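You operate a simulated robot arm through the tools that you are given. There is no shell and no other tool. Be economical: measure what you need, move in short steps, check, and stop when the job is done.

You are at the controls of a simulated robot arm. One attempt, no reset.

## Task
Put one scoop of coffee in the white filter.
Fine: use the scoop and lay it back; close the tin and the basket; leave the brown filter alone.
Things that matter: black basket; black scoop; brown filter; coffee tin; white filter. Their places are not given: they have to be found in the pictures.

The check looks at the end state, three seconds after you hand in, the way a careful person would. Anything else that was tipped, shoved, dropped, spilled or broken makes it a failure.

## Robot
A 7-joint arm with a two-finger parallel gripper, fixed in place. Base frame: the origin is at the foot of the arm, x ahead of it, y to its left, z up; the work surface is at about z = 0.74. Lengths are in m, angles in degrees, forces in N, time in s.
With the tool pointing down near the work surface it reaches from about 0.3 to 0.68 m from the base axis. Its first joint turns from -66.0 to 66.0 degrees. Payload 1.57 kg.
Tool frame: the origin (TCP) lies between the finger pads and is the grasp point; the fingertips stand 0.03 m ahead of it; z points along the fingers, y is the line along which they close. The gripper opens to 0.11 m. The fingers are 0.024 m wide and 0.012 m thick; the gripper's body (0.048 by 0.112 m) begins 0.078 m behind the TCP.
Orientation is that of the tool frame in the base frame, as [roll, pitch, yaw] about the fixed x, y, z axes, in that order (R = Rz(yaw) Ry(pitch) Rx(roll)). With the fingers straight down and closing along the base's y, the tool's x points along the base's -x, its y along +y and its z along -z.

## Interface
- The arm moves only by the tool jog_arm. Its argument "rows" is a list that holds one entry, the list of rows, each a list of 7 numbers: the shift along the tool's x, y, z in m, then the turn, a rotation vector about the tool's x, y, z in degrees, then the opening, from 0 (shut) to 1 (fully open). In form: [[[dx, dy, dz, wx, wy, wz, jaw], ...]]. A call has 1 to 12 rows; each row is the pose to reach, as a shift and turn from the pose commanded when the call began, along the tool's axes at that moment. Each row takes 0.2 s and may step no farther than 0.05 m and 8.6 degrees from the row before; otherwise, or with a gripper value out of range, the whole call is refused. A pose out of reach is approached as far as the arm can. The call stops where the force on the tool passes 40 N (or 10 N more than at its start, if that is more) or the arm is blocked; 0.2 s more then pass. The fingers move at their own pace (about 0.108 m/s each) and stop on an object; they squeeze with about 23 N. The grip force told is the motor's: it shows also when the fingers shut on nothing. Time passes only in rows, and 0.2 s behind the last, so rows that repeat a pose let the fingers close. The reply holds the time, the measured pose of the TCP, the force on the tool along the base axes, the opening and the grip force, in the units named above and with some noise, with the torque about the TCP (base axes, N m) and any sound that the robot's microphone picked up, and new pictures: "views" is both (left out), scene, wrist or none.
- Cameras (640 x 400 px; columns grow to the right, rows downward): "scene" is fixed at [0.1646, -0.3835, 1.4205]; the picture's right is [0.81, -0.59, 0.00], its down [-0.25, -0.35, -0.90] and it looks along [0.53, 0.73, -0.43] (base axes); focal length 230 px, centre (320, 200). "wrist" rides on the gripper at [0.07, 0.016, -0.141] in the tool frame; the picture's right is [-0.23, 0.97, 0.00], its down [-0.86, -0.20, -0.48] and it looks along [-0.47, -0.11, 0.88] (tool axes); focal length 222 px, centre (320, 200).
- point_at(camera, pixels): for up to 12 pixels [column, row] of the newest picture of that camera ("zoom" is the newest enlarged one), the place [x, y, z] in the base frame of the surface seen there, good to about 0.002 m. No time passes.
- enlarge(camera, box): a new picture of the part [left, top, right, bottom] of that camera's present view, enlarged. No time passes.
- job_done(): hands the job in; it is judged then, once.

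Work in short steps. Measure before you move; look again where a grasp or a placing could have gone wrong, and mend it. You have 80 turns and 200 pictures in all, those below and enlarged ones among them. Open the gripper and draw the arm clear of the work before you hand the job in, unless the task says otherwise; then end with one line.

The tools are called after "Emit:" as name(argument=value, ...) on one line, values as JSON. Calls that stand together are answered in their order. jog_arm: Moves the arm, as the interface text tells. Its arguments: {"type":"object","properties":{"rows":{"type":"array"},"views":{"type":"string","enum":["both","scene","wrist","none"]}},"required":["rows"]} The other tools are called the same way: point_at (camera, pixels) gives the place of the surface under pixels of a picture; enlarge (camera, box) takes an enlarged picture of a part of a camera's view; job_done () hands the job in.

At the start:

```text
time: 0.0
eef_pos: [0.3495, 0.0881, 1.3254]
tcp_rot: [-180.0, -0.1, 180.0]
ft_force: [0.2, -0.1, -0.6]
wrist_torque: [-0.01, -0.02, -0.01]
gripper_width: 0.1099
grip_force: 0.1
```

scene: 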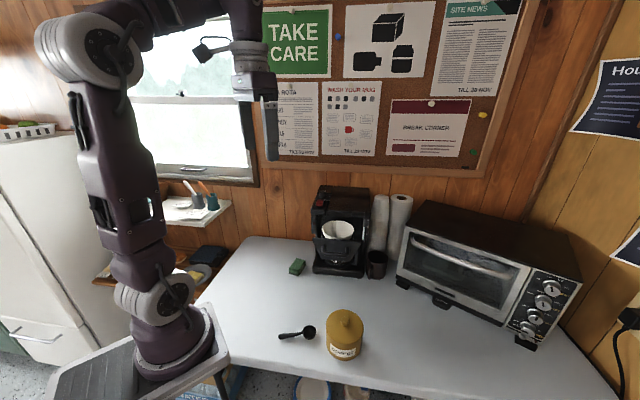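
wrist: 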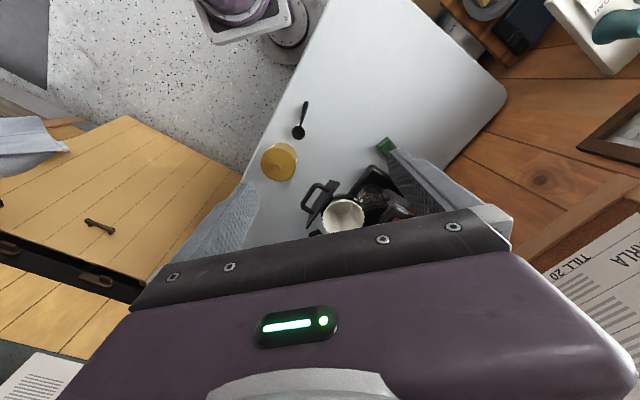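

The scene shows the coffee maker at (340,230), tin at (345,335) and scoop at (300,333). I enlarge these to see details.

Emit:
enlarge(camera="scene", box=[290, 170, 430, 290])

Emit:
enlarge(camera="scene", box=[260, 290, 390, 371])

Emit:
enlarge(camera="wrist", box=[240, 80, 460, 240])

Emit:
point_at(camera="scene", pixels=[[345, 312], [345, 325], [362, 330], [330, 330], [345, 355], [308, 331], [282, 337], [340, 228], [330, 250], [330, 268], [376, 262], [298, 267]])

```text
3.33 times, centred on (360, 230) of scene
```

zoom: 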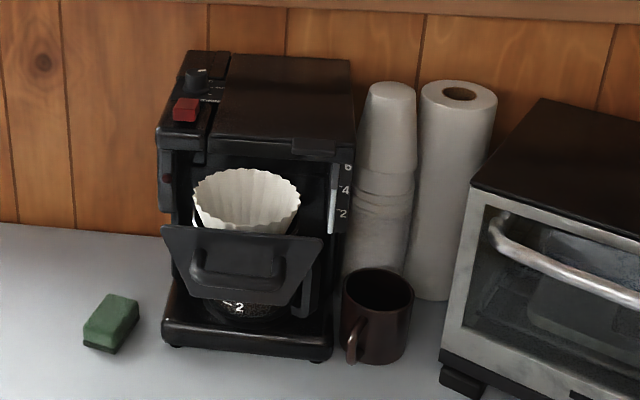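

```text
4.92 times, centred on (325, 330) of scene
```

zoom: 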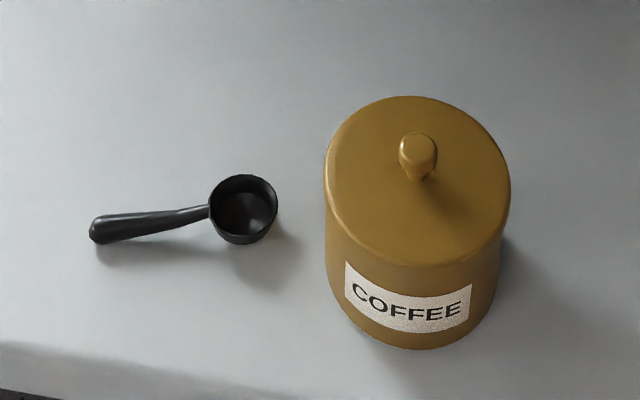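

```text
2.50 times, centred on (350, 160) of wrist
```

zoom: 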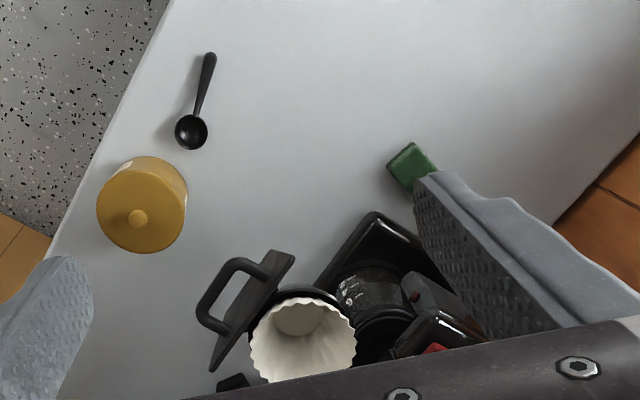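

```text
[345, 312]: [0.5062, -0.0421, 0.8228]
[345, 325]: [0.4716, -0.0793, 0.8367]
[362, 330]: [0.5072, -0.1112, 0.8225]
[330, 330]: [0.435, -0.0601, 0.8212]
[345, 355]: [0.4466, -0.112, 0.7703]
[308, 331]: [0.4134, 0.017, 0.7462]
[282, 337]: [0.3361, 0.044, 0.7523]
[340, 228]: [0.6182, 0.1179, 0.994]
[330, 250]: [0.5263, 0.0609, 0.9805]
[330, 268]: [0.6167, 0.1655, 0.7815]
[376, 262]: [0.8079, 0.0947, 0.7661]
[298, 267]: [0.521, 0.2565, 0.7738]
```

I take precise points on the scoop and tin in the zoomed views, and look for the brown filter.

Emit:
enlarge(camera="scene", box=[260, 290, 390, 371])

Emit:
point_at(camera="zoom", pixels=[[94, 230], [110, 228], [150, 222], [190, 213], [212, 208], [245, 176], [276, 200], [244, 240], [245, 212], [418, 145], [328, 180], [508, 190]])

Emit:
enlarge(camera="scene", box=[310, 200, 370, 238])

Emit:
point_at(camera="zoom", pixels=[[320, 200], [320, 300], [180, 200], [450, 200], [300, 385], [300, 180], [60, 300], [440, 360], [320, 100], [320, 40], [100, 100], [560, 100]])

Emit:
enlarge(camera="scene", box=[80, 170, 260, 300])

```text
4.92 times, centred on (325, 330) of scene
```

zoom: 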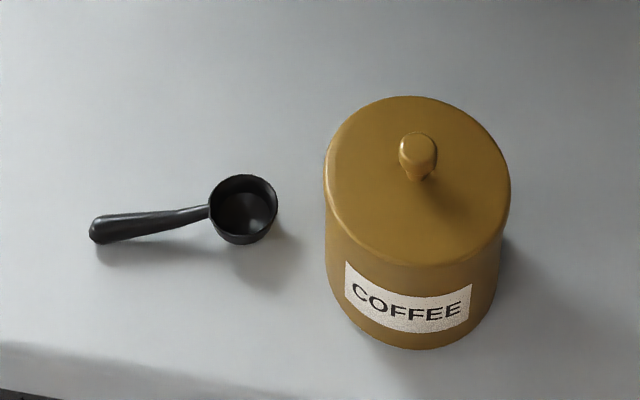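

```text
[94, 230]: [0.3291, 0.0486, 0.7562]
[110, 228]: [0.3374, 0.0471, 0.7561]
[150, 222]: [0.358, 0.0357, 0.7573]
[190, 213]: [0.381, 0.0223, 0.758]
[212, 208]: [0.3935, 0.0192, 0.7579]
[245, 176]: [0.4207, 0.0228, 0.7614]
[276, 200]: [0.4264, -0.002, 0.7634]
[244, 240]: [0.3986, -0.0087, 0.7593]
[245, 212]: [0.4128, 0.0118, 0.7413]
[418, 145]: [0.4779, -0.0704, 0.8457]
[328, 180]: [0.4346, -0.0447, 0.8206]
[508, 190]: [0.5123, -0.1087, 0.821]
```

```text
10.53 times, centred on (340, 219) of scene
```

zoom: 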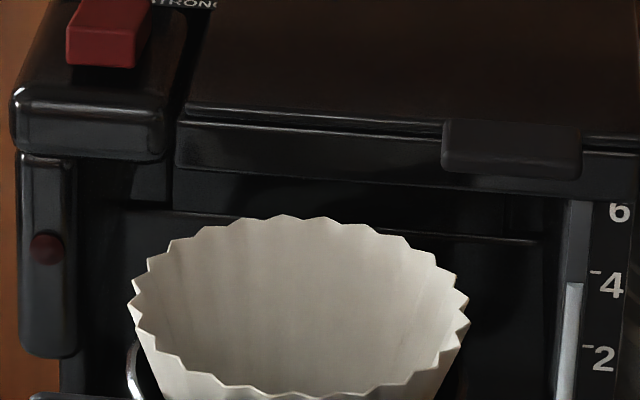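

```text
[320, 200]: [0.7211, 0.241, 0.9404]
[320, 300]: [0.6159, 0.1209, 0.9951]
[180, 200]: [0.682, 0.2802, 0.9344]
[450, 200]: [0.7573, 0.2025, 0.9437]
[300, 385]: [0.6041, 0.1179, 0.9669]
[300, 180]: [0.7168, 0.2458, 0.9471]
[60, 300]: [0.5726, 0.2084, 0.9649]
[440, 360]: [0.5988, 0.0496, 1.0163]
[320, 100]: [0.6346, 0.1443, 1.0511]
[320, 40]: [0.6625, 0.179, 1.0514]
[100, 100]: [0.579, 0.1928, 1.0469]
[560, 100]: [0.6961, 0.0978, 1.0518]
```

```text
3.08 times, centred on (170, 235) of scene
```

zoom: 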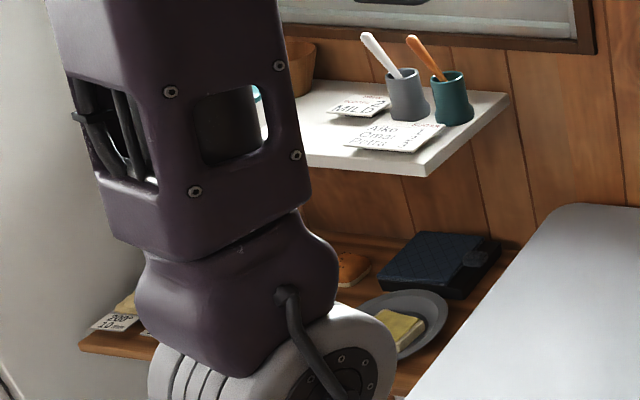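

Plan: take the lid off first. The brown filter appears to be on the back shelf, well away. I move over the tin knob (about (0.474,-0.076,0.846)) with the tool at z 0.95.

Emit:
jog_arm(rows=[[[-0.0138, -0.0182, 0.0417, 0, 0, 0, 0.5], [-0.0276, -0.0364, 0.0833, 0, 0, 0, 0.5], [-0.0413, -0.0547, 0.125, 0, 0, 0, 0.5], [-0.0551, -0.0729, 0.1667, 0, 0, 0, 0.5], [-0.0689, -0.0911, 0.2083, 0, 0, 0, 0.5], [-0.0827, -0.1093, 0.25, 0, 0, 0, 0.5], [-0.0964, -0.1276, 0.2917, 0, 0, 0, 0.5], [-0.1102, -0.1458, 0.3333, 0, 0, 0, 0.5], [-0.124, -0.164, 0.375, 0, 0, 0, 0.5], [-0.124, -0.164, 0.375, 0, 0, 0, 0.5]]])

```text
time: 2.2
eef_pos: [0.4752, -0.0737, 0.9515]
tcp_rot: [180.0, 0.0, 180.0]
ft_force: [0.1, -0.3, -0.7]
wrist_torque: [0.01, -0.01, -0.03]
gripper_width: 0.0551
grip_force: 0.1
```

scene: 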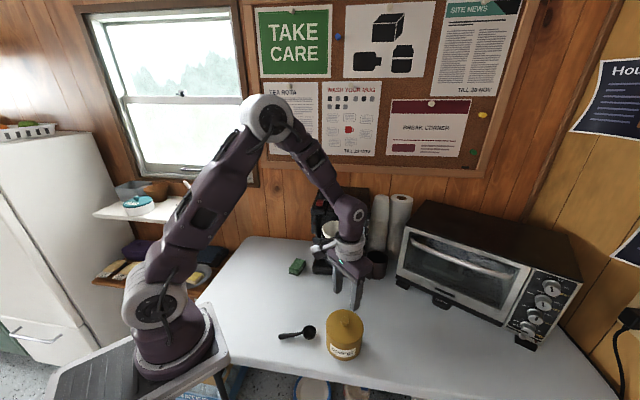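
wrist: 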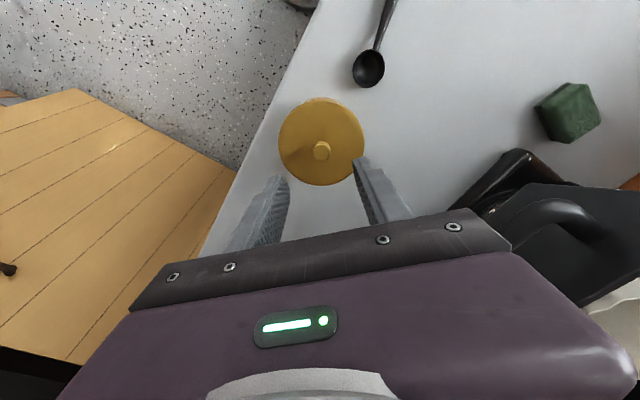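

Knob at wrist pixel (322,150). I measure it and the lid edges, plus the basket parts.

Emit:
point_at(camera="wrist", pixels=[[321, 143], [321, 150], [314, 150], [328, 150], [321, 157], [321, 98], [280, 142], [362, 142], [321, 184], [356, 183]])

Emit:
enlarge(camera="wrist", box=[250, 80, 410, 200])

```text
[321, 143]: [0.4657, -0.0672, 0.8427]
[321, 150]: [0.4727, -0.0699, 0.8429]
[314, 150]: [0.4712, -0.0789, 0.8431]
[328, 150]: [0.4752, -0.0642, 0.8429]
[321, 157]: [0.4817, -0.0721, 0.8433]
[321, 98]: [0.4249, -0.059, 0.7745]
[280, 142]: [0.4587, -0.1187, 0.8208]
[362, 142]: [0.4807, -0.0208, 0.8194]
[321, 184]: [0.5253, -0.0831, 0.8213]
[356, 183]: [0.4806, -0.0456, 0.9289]
```

```text
3.33 times, centred on (330, 140) of wrist
```

zoom: 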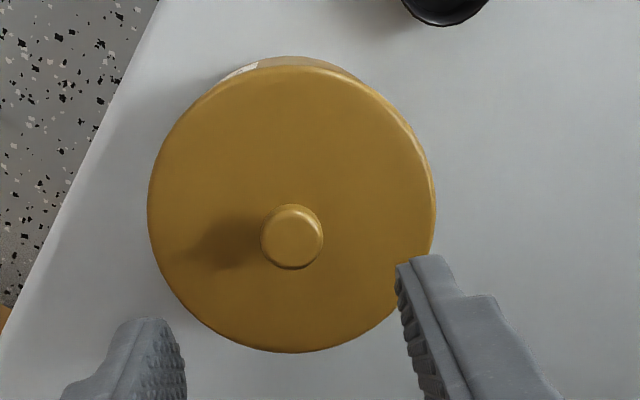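

Knob centre about (0.474,-0.071), top 0.843. I lower to TCP z 0.855 and close.

Emit:
jog_arm(rows=[[[0.001, 0.0025, 0.045, 0, 0, 0, 0.5], [0.001, 0.0025, 0.08, 0, 0, 0, 0.5], [0.001, 0.0025, 0.0955, 0, 0, 0, 0.5], [0.001, 0.0025, 0.0955, 0, 0, 0, 0.3], [0.001, 0.0025, 0.0955, 0, 0, 0, 0.1], [0.001, 0.0025, 0.0955, 0, 0, 0, 0], [0.001, 0.0025, 0.0955, 0, 0, 0, 0]]], views="wrist")

```text
time: 3.8
eef_pos: [0.4724, -0.0728, 0.8551]
tcp_rot: [180.0, 0.0, -180.0]
ft_force: [0.1, 0.4, 0.1]
wrist_torque: [0.02, 0.02, 0.0]
gripper_width: 0.0204
grip_force: 23.3
heard: snap
```

wrist: 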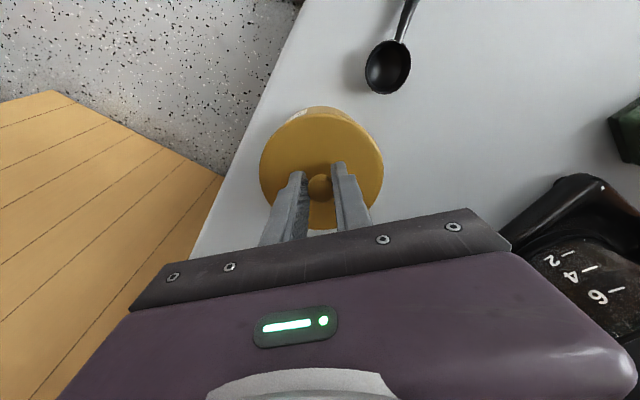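

The knob is held (width 0.020). I lift slowly by a few centimetres and watch the force.

Emit:
jog_arm(rows=[[[0, 0, -0.005, 0, 0, 0, 0], [0, 0, -0.01, 0, 0, 0, 0], [0, 0, -0.02, 0, 0, 0, 0], [0, 0, -0.04, 0, 0, 0, 0], [0, 0, -0.07, 0, 0, 0, 0], [0, 0, -0.1, 0, 0, 0, 0]]])

```text
time: 5.2
eef_pos: [0.4718, -0.0711, 0.9523]
tcp_rot: [180.0, -0.1, 179.9]
ft_force: [0.8, 0.2, -0.6]
wrist_torque: [0.01, 0.01, -0.01]
gripper_width: 0.0206
grip_force: 22.9
```

scene: 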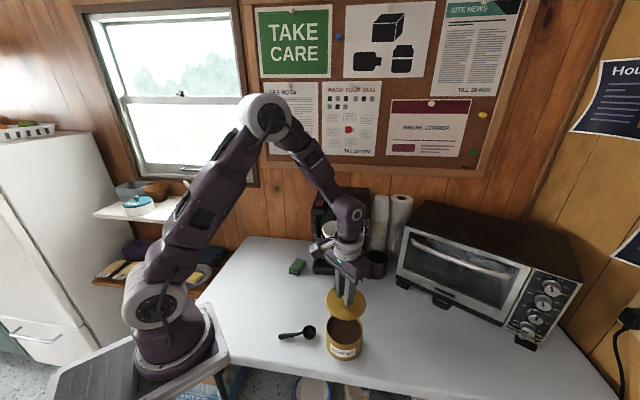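
wrist: 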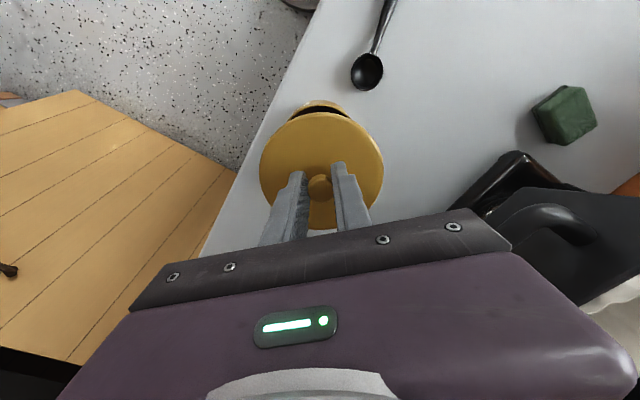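

The lid is off cleanly. I check candidate put-down spots on the free table and the coffee level inside the tin.

Emit:
point_at(camera="scene", pixels=[[262, 285], [262, 300], [275, 300], [290, 300], [250, 310], [240, 300], [345, 330], [345, 338], [402, 290], [400, 330], [420, 350], [340, 320]])

Emit:
enlarge(camera="scene", box=[290, 280, 400, 360])

```text
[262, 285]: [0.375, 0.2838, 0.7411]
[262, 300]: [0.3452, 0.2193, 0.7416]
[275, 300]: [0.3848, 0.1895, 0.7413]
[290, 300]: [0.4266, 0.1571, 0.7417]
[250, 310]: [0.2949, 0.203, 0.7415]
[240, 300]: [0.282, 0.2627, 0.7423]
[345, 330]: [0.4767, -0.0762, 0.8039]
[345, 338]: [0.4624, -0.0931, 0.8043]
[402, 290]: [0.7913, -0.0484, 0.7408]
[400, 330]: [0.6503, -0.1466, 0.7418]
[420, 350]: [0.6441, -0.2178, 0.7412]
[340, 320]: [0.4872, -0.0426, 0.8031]
```

```text
5.00 times, centred on (345, 320) of scene
```

zoom: 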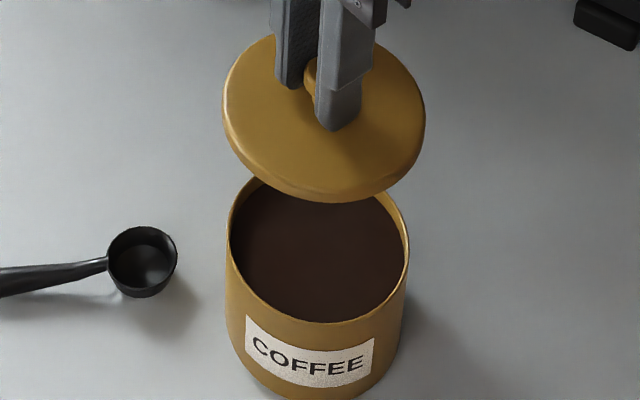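

Coffee is nearly full (surface z 0.804). I carry the lid to free table at (0.37,0.16) and lower it most of the way.

Emit:
jog_arm(rows=[[[0.017, 0.04, 0, 0, 0, 0, 0], [0.034, 0.08, 0, 0, 0, 0, 0], [0.051, 0.12, 0, 0, 0, 0, 0], [0.068, 0.16, 0, 0, 0, 0, 0], [0.085, 0.2, 0, 0, 0, 0, 0], [0.1, 0.231, 0, 0, 0, 0, 0], [0.1, 0.231, 0.045, 0, 0, 0, 0], [0.1, 0.231, 0.09, 0, 0, 0, 0], [0.1, 0.231, 0.13, 0, 0, 0, 0], [0.1, 0.231, 0.15, 0, 0, 0, 0], [0.1, 0.231, 0.15, 0, 0, 0, 0]]])

```text
time: 7.6
eef_pos: [0.3718, 0.1556, 0.8042]
tcp_rot: [179.9, 0.0, 180.0]
ft_force: [0.2, 0.8, 0.7]
wrist_torque: [0.02, 0.01, 0.02]
gripper_width: 0.0204
grip_force: 23.2
```

scene: 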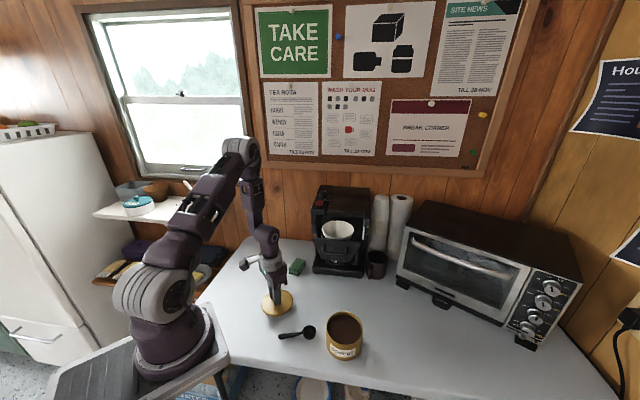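
wrist: 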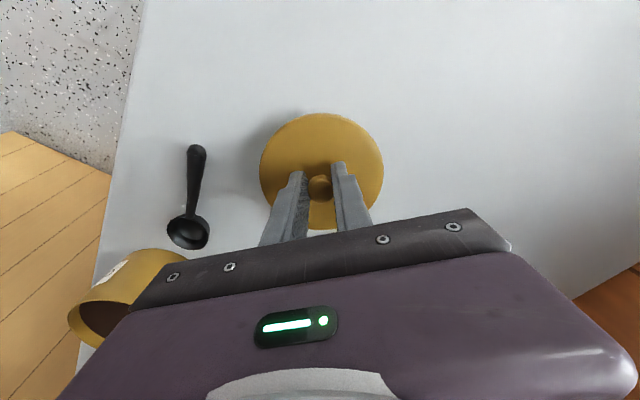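

I measure the lid height and the table, and lower in small steps watching force.

Emit:
jog_arm(rows=[[[0, 0, 0.004, 0, 0, 0, 0], [0, 0, 0.008, 0, 0, 0, 0], [0, 0, 0.011, 0, 0, 0, 0], [0, 0, 0.013, 0, 0, 0, 0]]], views="none")

Emit:
enlarge(camera="scene", box=[240, 270, 320, 330])

Emit:
point_at(camera="zoom", pixels=[[180, 250], [230, 340], [430, 260], [300, 370]])

```text
time: 8.6
eef_pos: [0.3725, 0.1567, 0.7905]
tcp_rot: [-180.0, -0.1, 180.0]
ft_force: [0.6, -1.1, -0.1]
wrist_torque: [-0.01, -0.01, 0.01]
gripper_width: 0.0202
grip_force: 22.7
```

```text
6.67 times, centred on (280, 300) of scene
```

zoom: 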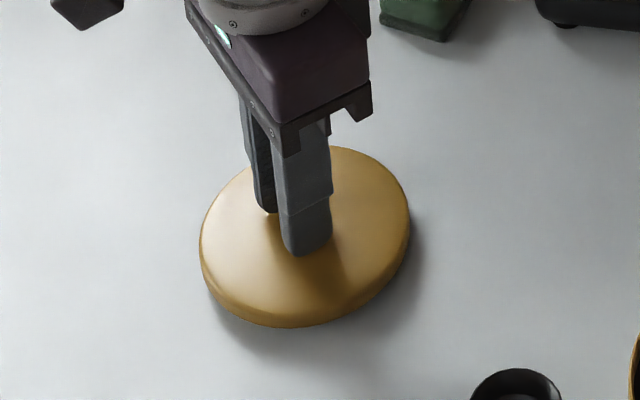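

```text
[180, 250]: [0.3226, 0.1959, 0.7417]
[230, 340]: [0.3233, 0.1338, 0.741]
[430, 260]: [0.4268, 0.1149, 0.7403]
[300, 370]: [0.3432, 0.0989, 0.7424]
```

Still no contact; the lid is some millimetres above the table. I keep lowering in 2 mm steps.

Emit:
jog_arm(rows=[[[0, 0, 0.002, 0, 0, 0, 0], [0, 0, 0.004, 0, 0, 0, 0], [0, 0, 0.005, 0, 0, 0, 0]]], views="none")

Emit:
enlarge(camera="scene", box=[240, 270, 320, 330])

```text
time: 9.4
eef_pos: [0.373, 0.1581, 0.7874]
tcp_rot: [179.9, 0.1, 180.0]
ft_force: [-1.6, -3.9, 26.6]
wrist_torque: [-0.11, 0.0, -0.13]
gripper_width: 0.0203
grip_force: 22.8
```

```text
6.67 times, centred on (280, 300) of scene
```

zoom: 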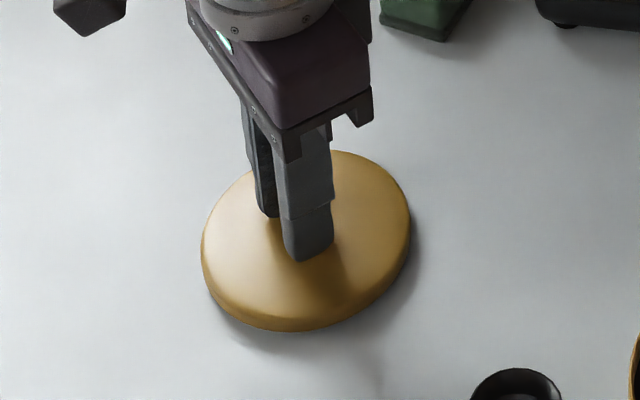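

Contact at TCP z 0.787 (26 N). I ease up 1.5 mm, open, and rise.

Emit:
jog_arm(rows=[[[0, 0, -0.0025, 0, 0, 0, 0], [0, 0, -0.0025, 0, 0, 0, 0.15], [0, 0, -0.0025, 0, 0, 0, 0.4], [0, 0, -0.0025, 0, 0, 0, 0.4], [0, 0, -0.04, 0, 0, 0, 0.4], [0, 0, -0.08, 0, 0, 0, 0.4], [0, 0, -0.12, 0, 0, 0, 0.4]]])

```text
time: 11.0
eef_pos: [0.372, 0.1611, 0.9049]
tcp_rot: [-180.0, -0.1, -180.0]
ft_force: [0.1, 0.2, 0.1]
wrist_torque: [0.01, -0.01, 0.01]
gripper_width: 0.0437
grip_force: 0.0
```

scene: 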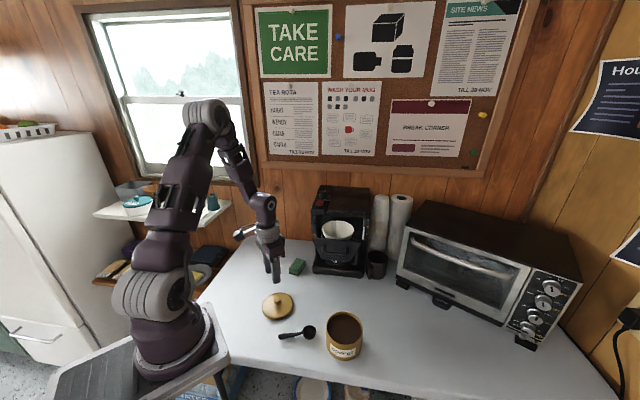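
wrist: 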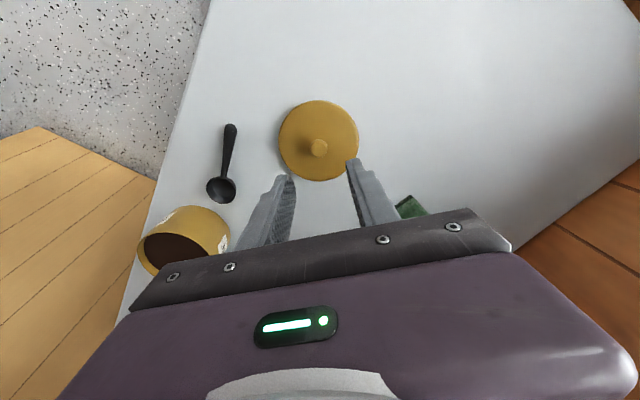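

The lid sits flat. Now I measure the scoop from the wrist camera, enlarged.

Emit:
enlarge(camera="wrist", box=[185, 115, 265, 215])

Emit:
enlarge(camera="wrist", box=[185, 115, 281, 175])

Emit:
point_at(camera="wrist", pixels=[[231, 126], [231, 132], [229, 142], [227, 152], [225, 162], [223, 172], [222, 178], [208, 188], [235, 187], [222, 203], [222, 187]])

```text
4.00 times, centred on (225, 165) of wrist
```

zoom: 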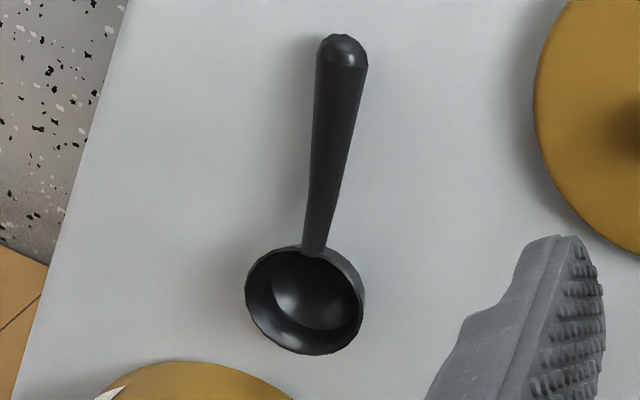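

```text
6.67 times, centred on (233, 145) of wrist
```

zoom: 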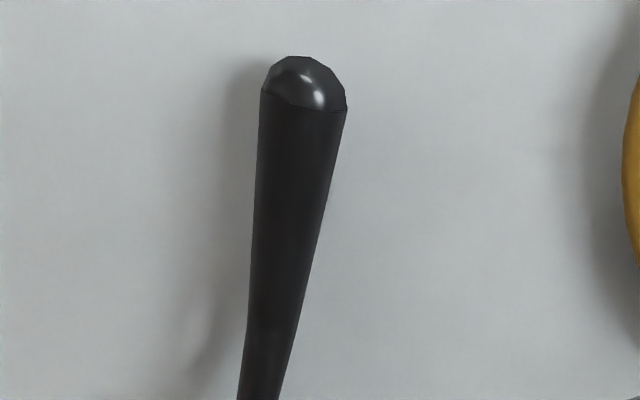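

```text
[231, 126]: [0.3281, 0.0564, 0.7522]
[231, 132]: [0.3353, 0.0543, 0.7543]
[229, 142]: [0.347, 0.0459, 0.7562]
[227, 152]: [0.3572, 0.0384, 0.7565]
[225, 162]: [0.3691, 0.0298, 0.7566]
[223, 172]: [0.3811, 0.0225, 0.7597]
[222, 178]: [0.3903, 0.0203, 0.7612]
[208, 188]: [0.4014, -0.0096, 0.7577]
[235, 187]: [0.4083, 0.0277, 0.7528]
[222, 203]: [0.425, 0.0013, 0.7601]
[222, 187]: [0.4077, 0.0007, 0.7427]
```

Handle: end near (0.331,0.052), bowl centre near (0.411,0.007), so it runs at about -30°, around 13 mm thick mid-handle. I turn the tool 30° and go above the handle, planning a tilted grasp so the later tipping is easier.

Emit:
jog_arm(rows=[[[0.005, -0.03, 0, 0, 0, 7.5, 0.35], [0.01, -0.06, 0, 0, 0, 15, 0.35], [0.015, -0.09, 0.01, 0, 0, 22.5, 0.35], [0.0207, -0.12, 0.02, 0, 0, 30, 0.35], [0.0207, -0.12, 0.035, 0, 0, 30, 0.35]]], views="none")

Emit:
jog_arm(rows=[[[0, 0, 0, 0, -7.5, 0, 0.35], [0, 0, 0, 0, -15, 0, 0.35], [0, 0, 0, 0, -22.5, 0, 0.35], [0, 0, 0, 0, -30, 0, 0.35], [0, 0, 0, 0, -30, 0, 0.35]]])

```text
time: 12.2
eef_pos: [0.3537, 0.0367, 0.8714]
tcp_rot: [180.0, 0.0, 149.9]
ft_force: [0.3, 0.3, 0.2]
wrist_torque: [0.0, -0.04, 0.01]
gripper_width: 0.0386
grip_force: 0.1
```

```text
time: 13.4
eef_pos: [0.3609, 0.0528, 0.8578]
tcp_rot: [-179.8, 27.7, 152.2]
ft_force: [0.3, 0.5, 1.3]
wrist_torque: [0.0, 0.07, 0.03]
gripper_width: 0.0385
grip_force: 0.0
out of reach, approached as far as the arm can: row 3, 4, 5
```

scene: 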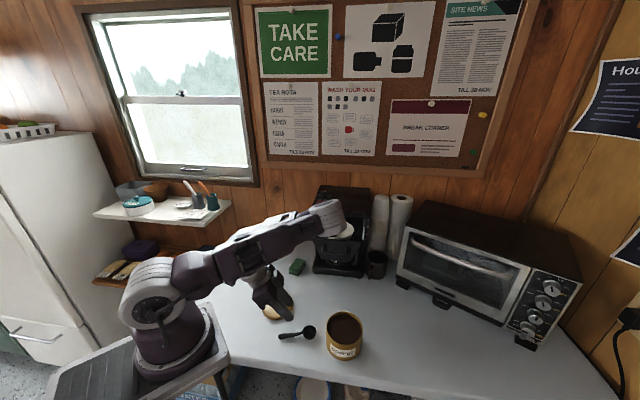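
wrist: 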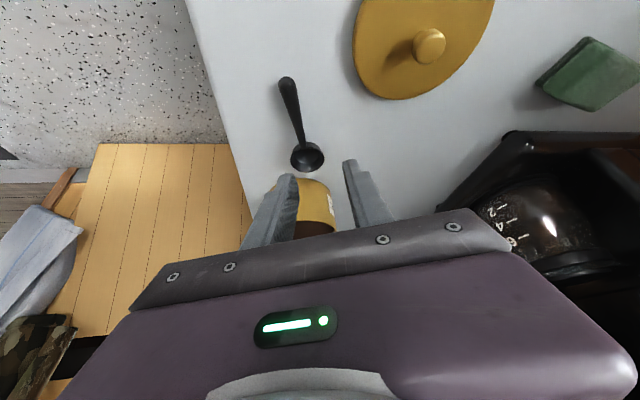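

Too far in for that tilt: the elbow dropped near the coffee maker. I turn the tilt back out.

Emit:
jog_arm(rows=[[[0, 0, 0, 0, 7.5, 0, 0.35], [0, 0, 0, 0, 15, 0, 0.35], [0, 0, 0, 0, 22.5, 0, 0.35], [0, 0, 0, 0, 30, 0, 0.35], [0, 0, 0, 0, 30, 0, 0.35]]])

```text
time: 14.6
eef_pos: [0.3607, 0.0537, 0.8584]
tcp_rot: [179.9, -2.3, 151.9]
ft_force: [-0.7, -0.8, 0.3]
wrist_torque: [0.03, -0.02, -0.01]
gripper_width: 0.0385
grip_force: 0.0
```

scene: 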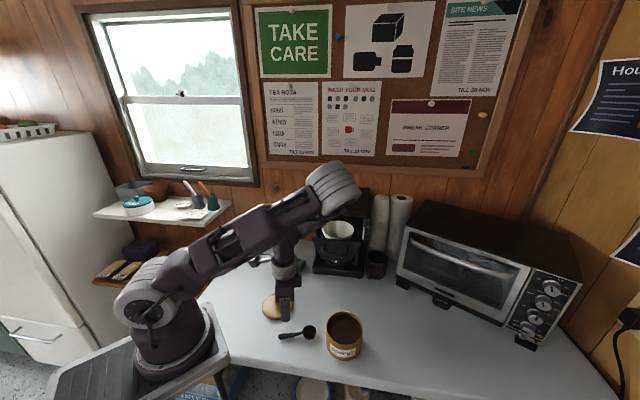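
wrist: 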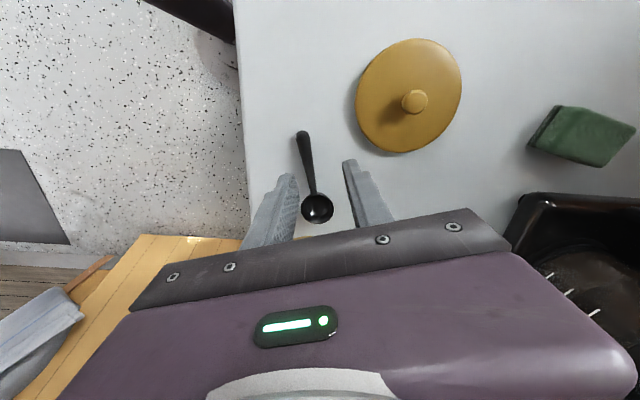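

The pose is upright but the elbow is now in another posture. I rise 0.15 m to see whether it recovers, and check its place.

Emit:
point_at(camera="scene", pixels=[[340, 190], [345, 207], [320, 200], [330, 175]])

Emit:
jog_arm(rows=[[[0, 0, -0.04, 0, 0, 0, 0.35], [0, 0, -0.08, 0, 0, 0, 0.35], [0, 0, -0.12, 0, 0, 0, 0.35], [0, 0, -0.16, 0, 0, 0, 0.35], [0, 0, -0.2, 0, 0, 0, 0.35], [0, 0, -0.2, 0, 0, 0, 0.35]]])

```text
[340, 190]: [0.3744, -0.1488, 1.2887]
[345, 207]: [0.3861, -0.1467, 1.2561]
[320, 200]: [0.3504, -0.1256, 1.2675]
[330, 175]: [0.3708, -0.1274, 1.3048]
```

```text
time: 16.0
eef_pos: [0.3675, 0.0497, 1.0571]
tcp_rot: [179.9, -2.2, 152.0]
ft_force: [1.2, 0.2, 0.0]
wrist_torque: [-0.01, 0.03, 0.02]
gripper_width: 0.0385
grip_force: 0.1
```

scene: 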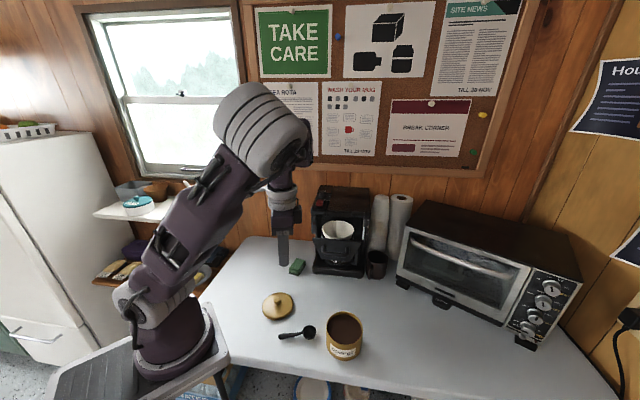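
wrist: 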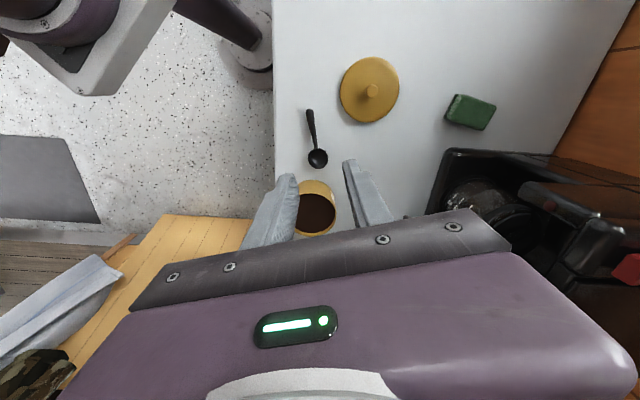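

The elbow is now out to the right at 1.29 height, clear of everything. I take a gentler 15° tilt and come above the handle at z 0.90.

Emit:
jog_arm(rows=[[[0.002, -0.004, 0.04, 0, -5, 0.5, 0.35], [0.004, -0.008, 0.08, 0, -10, 1, 0.35], [0.006, -0.012, 0.12, 0, -15, 1.5, 0.35], [0.007, -0.015, 0.157, 0, -17, 2, 0.35], [0.007, -0.015, 0.157, 0, -17, 2, 0.35]]])

```text
time: 17.2
eef_pos: [0.3471, 0.0446, 0.9004]
tcp_rot: [179.9, 14.8, 150.1]
ft_force: [-0.1, 0.2, 0.1]
wrist_torque: [0.02, 0.0, -0.01]
gripper_width: 0.0386
grip_force: 0.0
```

scene: 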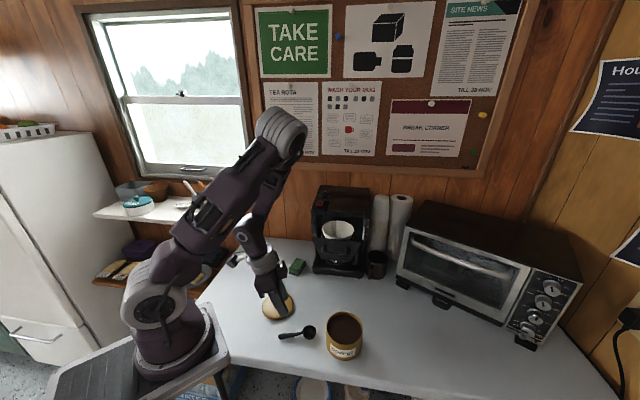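
wrist: 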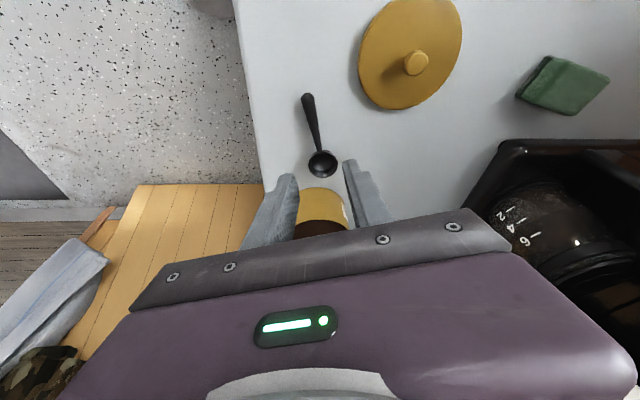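

Pose reached cleanly. I re-measure the handle line from this view.

Emit:
enlarge(camera="wrist", box=[280, 85, 360, 185])

Emit:
point_at(camera="wrist", pixels=[[307, 97], [309, 105], [311, 115], [313, 125], [315, 135], [317, 146], [309, 163], [335, 163], [322, 177]])

```text
4.00 times, centred on (320, 135) of wrist
```

zoom: 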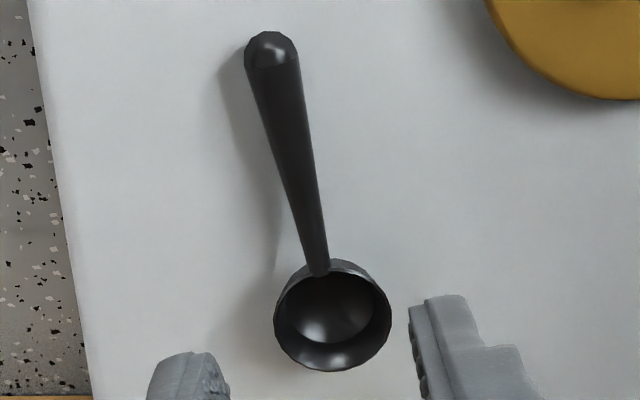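

```text
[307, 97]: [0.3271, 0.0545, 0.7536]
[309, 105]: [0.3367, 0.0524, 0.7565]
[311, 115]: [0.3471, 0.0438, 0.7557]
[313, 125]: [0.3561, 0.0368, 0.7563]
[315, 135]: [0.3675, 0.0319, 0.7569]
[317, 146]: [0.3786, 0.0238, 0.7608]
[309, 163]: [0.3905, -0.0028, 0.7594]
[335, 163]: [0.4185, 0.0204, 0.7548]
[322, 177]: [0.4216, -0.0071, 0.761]
```

Handle line confirmed. I lower onto it with the jaws straddling the handle at (0.36,0.036), to TCP z 0.775.

Emit:
jog_arm(rows=[[[-0.0011, -0.0014, 0.031, 0, 0, 0, 0.35], [0.0091, -0.0014, 0.0697, 0, 0, 0, 0.35], [0.0168, -0.0014, 0.0987, 0, 0, 0, 0.35], [0.0206, -0.0014, 0.1132, 0, 0, 0, 0.35], [0.0206, -0.0014, 0.1132, 0, 0, 0, 0.35]]], views="wrist")

Emit:
enlarge(camera="scene", box=[250, 270, 330, 350])

```text
time: 18.4
eef_pos: [0.3551, 0.037, 0.7872]
tcp_rot: [179.9, 14.8, 149.8]
ft_force: [-0.4, 1.0, 0.7]
wrist_torque: [-0.01, 0.03, 0.01]
gripper_width: 0.0386
grip_force: 0.2
```

wrist: 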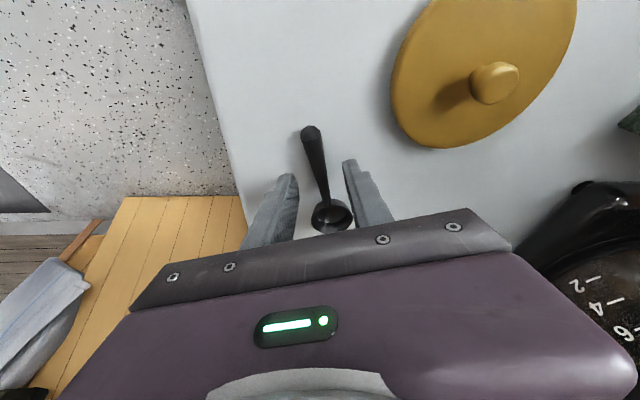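

```text
5.00 times, centred on (290, 310) of scene
```

zoom: 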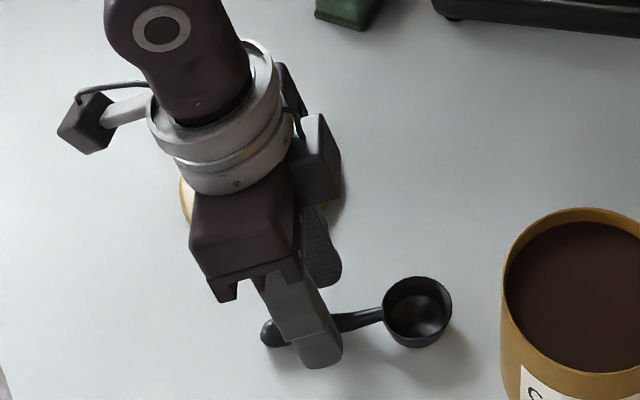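

The jaws straddle the handle. Last 12 mm down, then close.

Emit:
jog_arm(rows=[[[0.0015, 0.0008, 0.006, 0, 0, 0, 0.35], [0.0029, 0.0008, 0.0112, 0, 0, 0, 0.35], [0.0029, 0.0008, 0.0112, 0, 0, 0, 0.2], [0.0029, 0.0008, 0.0112, 0, 0, 0, 0.05], [0.0029, 0.0008, 0.0112, 0, 0, 0, 0], [0.0029, 0.0008, 0.0112, 0, 0, 0, 0]]], views="wrist")

```text
time: 19.8
eef_pos: [0.3556, 0.037, 0.7769]
tcp_rot: [179.8, 14.9, 150.0]
ft_force: [0.2, -0.3, -0.6]
wrist_torque: [-0.02, 0.0, -0.01]
gripper_width: 0.0133
grip_force: 23.4
```

wrist: 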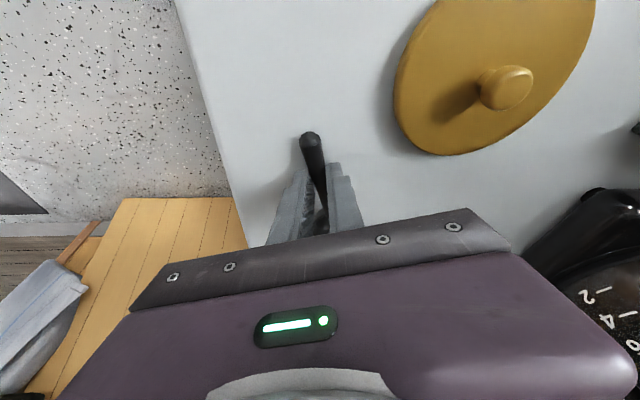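

Held (width 0.0133). I lift 0.12 m straight up and look at how the scoop sits.

Emit:
jog_arm(rows=[[[-0.0026, 0, -0.0097, 0, 0, 0, 0], [-0.0102, 0, -0.0387, 0, 0, 0, 0], [-0.0204, 0, -0.0774, 0, 0, 0, 0], [-0.0306, 0, -0.116, 0, 0, 0, 0], [-0.0306, 0, -0.116, 0, 0, 0, 0]]])

Emit:
enlarge(camera="scene", box=[240, 240, 370, 350])

```text
time: 21.0
eef_pos: [0.3533, 0.0373, 0.8968]
tcp_rot: [179.9, 14.8, 149.9]
ft_force: [-0.3, 0.6, 0.8]
wrist_torque: [-0.01, 0.02, 0.0]
gripper_width: 0.0132
grip_force: 22.7
```

scene: 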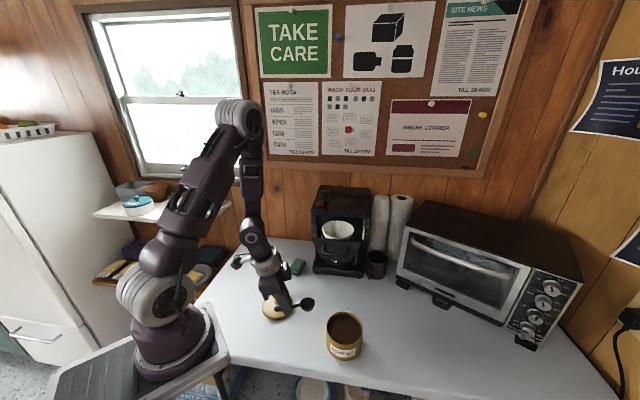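
wrist: 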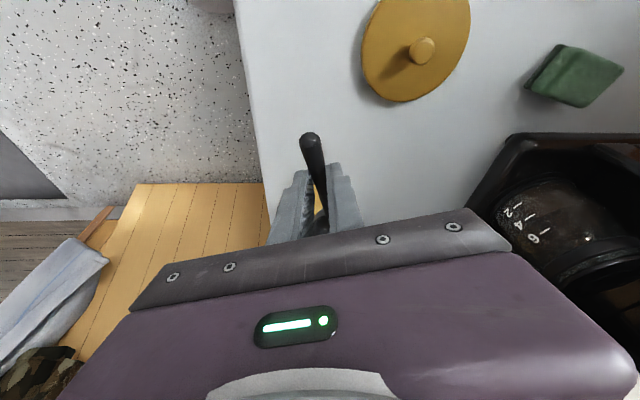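

```text
3.64 times, centred on (305, 295) of scene
```

zoom: 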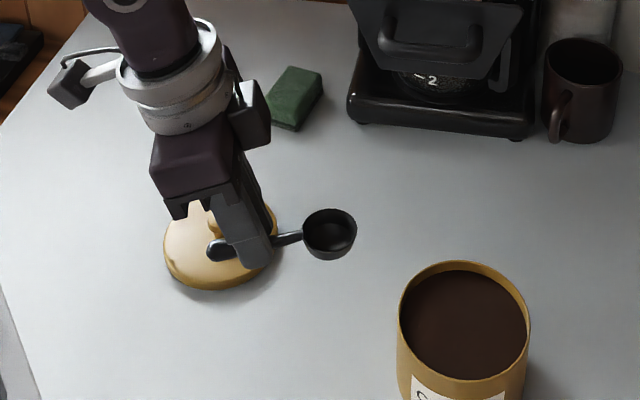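

Scoop came up level. I measure the bowl rim and tin rim in this zoom.

Emit:
point_at(camera="zoom", pixels=[[304, 230], [356, 230], [330, 209], [330, 252], [330, 236], [290, 238], [400, 310], [528, 330], [460, 262], [470, 380], [460, 300], [460, 340]])

```text
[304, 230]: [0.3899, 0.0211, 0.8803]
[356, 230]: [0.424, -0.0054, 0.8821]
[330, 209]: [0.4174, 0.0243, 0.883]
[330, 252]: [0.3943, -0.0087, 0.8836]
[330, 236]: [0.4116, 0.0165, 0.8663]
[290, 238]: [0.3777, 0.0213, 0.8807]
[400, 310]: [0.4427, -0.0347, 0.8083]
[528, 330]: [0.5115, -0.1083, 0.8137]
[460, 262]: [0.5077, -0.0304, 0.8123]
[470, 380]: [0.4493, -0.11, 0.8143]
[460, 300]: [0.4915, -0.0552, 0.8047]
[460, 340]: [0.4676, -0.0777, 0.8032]
```

Bowl centre (0.4065,0.0075), rim z 0.882; tin centre (0.476,-0.071), rim 0.813, coffee 0.804. I carry the scoop over the tin at height and tilt it bowl-down 45° about the bowl.

Emit:
jog_arm(rows=[[[-0.032, -0.011, 0.0024, 0, 0, 0, 0], [-0.064, -0.022, 0.0047, 0, 0, 0, 0], [-0.096, -0.033, 0.0071, 0, 0, 0, 0], [-0.1004, -0.033, 0.0002, 0, 7.5, 0, 0], [-0.1058, -0.033, -0.0061, 0, 15, 0, 0], [-0.1118, -0.033, -0.0116, 0, 22.5, 0, 0], [-0.1186, -0.033, -0.0163, 0, 30, 0, 0], [-0.1258, -0.033, -0.0201, 0, 37.5, 0, 0], [-0.1335, -0.033, -0.0229, 0, 45, 0, 0], [-0.1335, -0.033, -0.0229, 0, 45, 0, 0]]])

Emit:
enlarge(camera="scene", box=[280, 260, 400, 360])

```text
time: 23.2
eef_pos: [0.4464, -0.0519, 0.9526]
tcp_rot: [179.7, -30.2, 150.2]
ft_force: [-0.4, 0.3, -0.4]
wrist_torque: [0.0, 0.02, -0.03]
gripper_width: 0.0132
grip_force: 23.3
```

scene: 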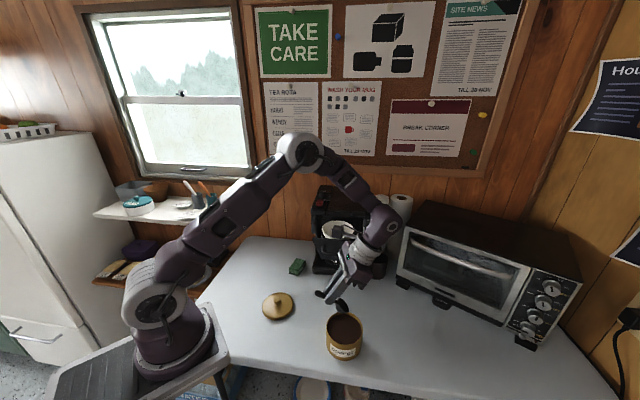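
wrist: 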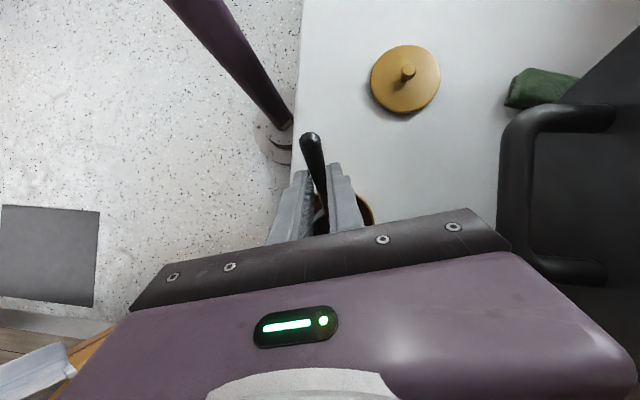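

```text
4.00 times, centred on (340, 310) of scene
```

zoom: 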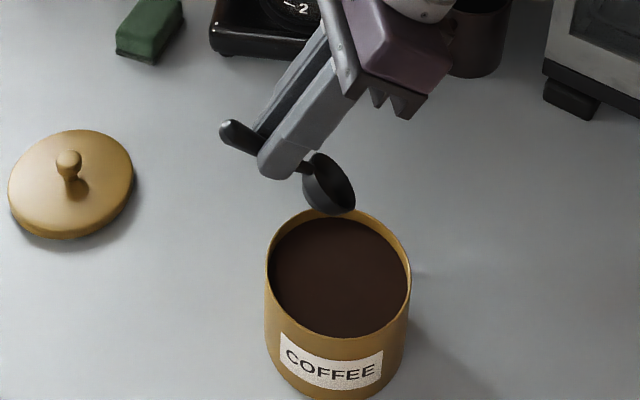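

The scoop is tilted over the tin. The basket handle looks near the gripper on the right; I measure it and the bowl.

Emit:
point_at(camera="wrist", pixels=[[512, 160], [590, 112], [560, 265], [505, 220], [640, 60]])

Emit:
point_at(camera="zoom", pixels=[[328, 155], [353, 190], [330, 210], [310, 175], [330, 180], [235, 130], [268, 240], [410, 270], [350, 210], [335, 330]])

```text
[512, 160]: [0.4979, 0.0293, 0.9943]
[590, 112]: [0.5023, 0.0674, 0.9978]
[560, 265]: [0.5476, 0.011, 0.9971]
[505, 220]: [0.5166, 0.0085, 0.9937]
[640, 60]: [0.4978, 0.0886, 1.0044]
```

```text
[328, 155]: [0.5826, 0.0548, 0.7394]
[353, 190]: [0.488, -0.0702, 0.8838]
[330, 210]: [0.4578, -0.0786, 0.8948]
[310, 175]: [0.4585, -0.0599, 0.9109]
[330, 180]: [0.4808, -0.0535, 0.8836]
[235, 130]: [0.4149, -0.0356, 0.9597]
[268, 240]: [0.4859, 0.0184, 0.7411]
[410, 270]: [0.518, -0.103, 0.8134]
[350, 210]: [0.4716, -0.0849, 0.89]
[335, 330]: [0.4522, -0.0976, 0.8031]
```

Handle stays about 4–6 cm from the gripper, and the motion leads away from it. I dip the bowl into the coffee and push 2 cm forward.

Emit:
jog_arm(rows=[[[-0.02, 0, 0.0346, 0, 0, 0, 0], [-0.035, 0, 0.0606, 0, 0, 0, 0], [-0.045, 0, 0.0779, 0, 0, 0, 0], [-0.051, 0, 0.0883, 0, 0, 0, 0], [-0.0565, 0, 0.0979, 0, 0, 0, 0], [-0.0652, 0, 0.0929, 0, 0, 0, 0], [-0.0739, 0, 0.0879, 0, 0, 0, 0]]])

Emit:
enlarge(camera="scene", box=[280, 260, 400, 360])

```text
time: 24.4
eef_pos: [0.4458, -0.0509, 0.8441]
tcp_rot: [179.6, -30.4, 150.4]
ft_force: [-1.2, -0.8, 14.2]
wrist_torque: [0.2, 0.0, 0.04]
gripper_width: 0.0134
grip_force: 22.9
stopped in row 6: the force on the tool passed its limit at 56 N (the readings are from after the stop); the commanded pose is now the measured one
```

scene: 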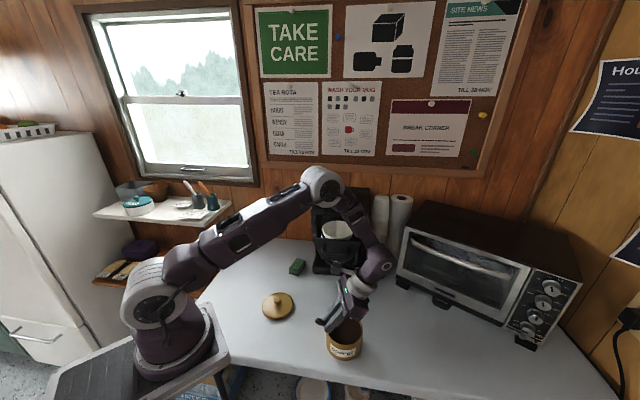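
wrist: 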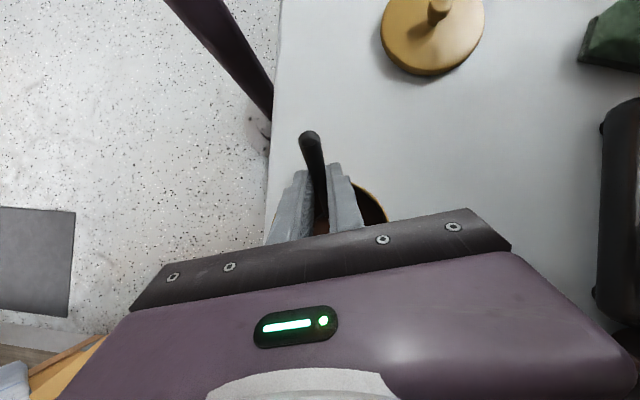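

```text
4.00 times, centred on (340, 310) of scene
```

zoom: 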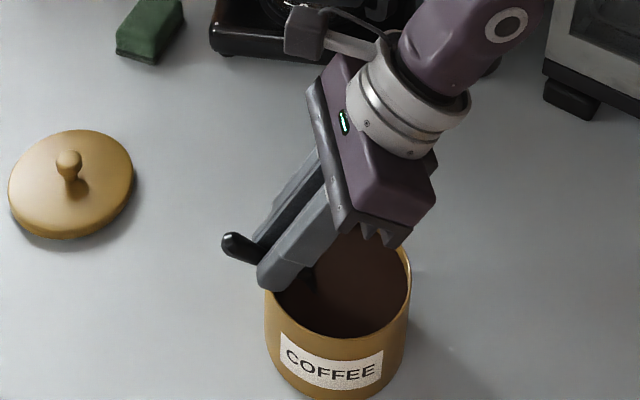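

The stop was the near fingertip touching the tin rim (tip about 0.05 m behind tin centre); the tin did not move. I lift 6 mm, push forward 22 mm so the tip clears the rim, then settle deeper.

Emit:
jog_arm(rows=[[[0.003, 0, -0.0052, 0, 0, 0, 0], [-0.0065, 0, -0.0107, 0, 0, 0, 0], [-0.0171, 0, -0.0145, 0, 0, 0, 0], [-0.0216, 0, -0.0067, 0, 0, 0, 0], [-0.0216, 0, -0.0067, 0, 0, 0, 0]]])

Emit:
enlarge(camera="scene", box=[280, 260, 400, 360])

```text
time: 25.6
eef_pos: [0.4642, -0.0616, 0.8374]
tcp_rot: [179.8, -30.4, 150.4]
ft_force: [-4.6, 2.8, 15.7]
wrist_torque: [-0.03, -0.05, 0.02]
gripper_width: 0.0131
grip_force: 22.6
```

scene: 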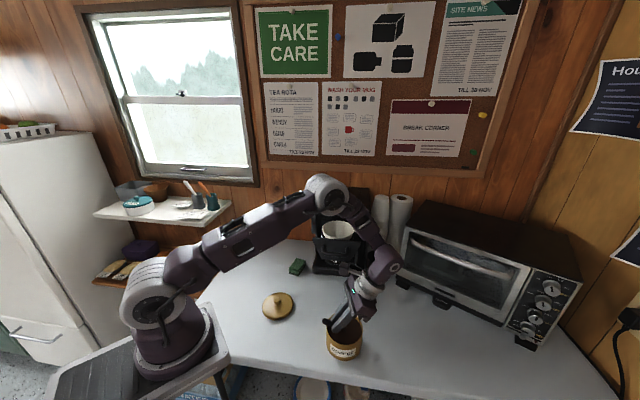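
wrist: 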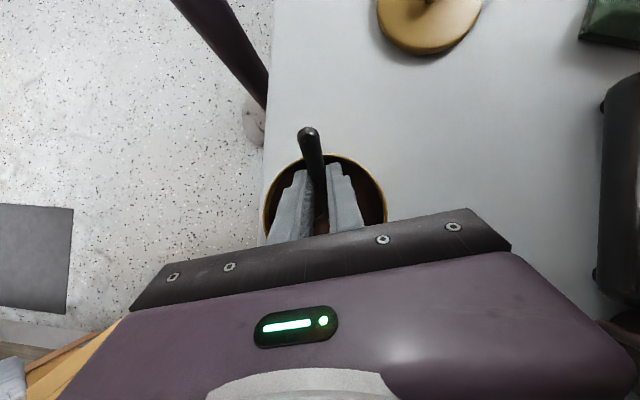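

```text
4.00 times, centred on (340, 310) of scene
```

zoom: 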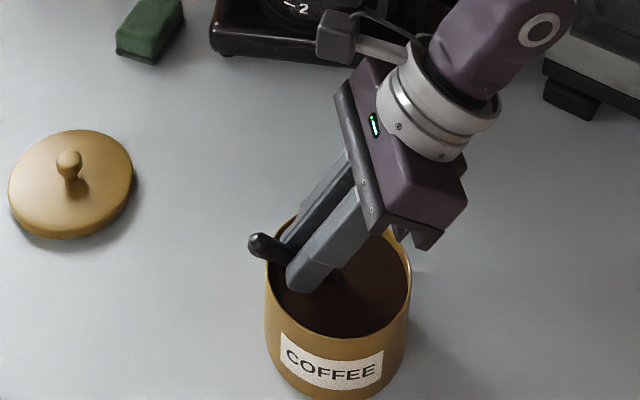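

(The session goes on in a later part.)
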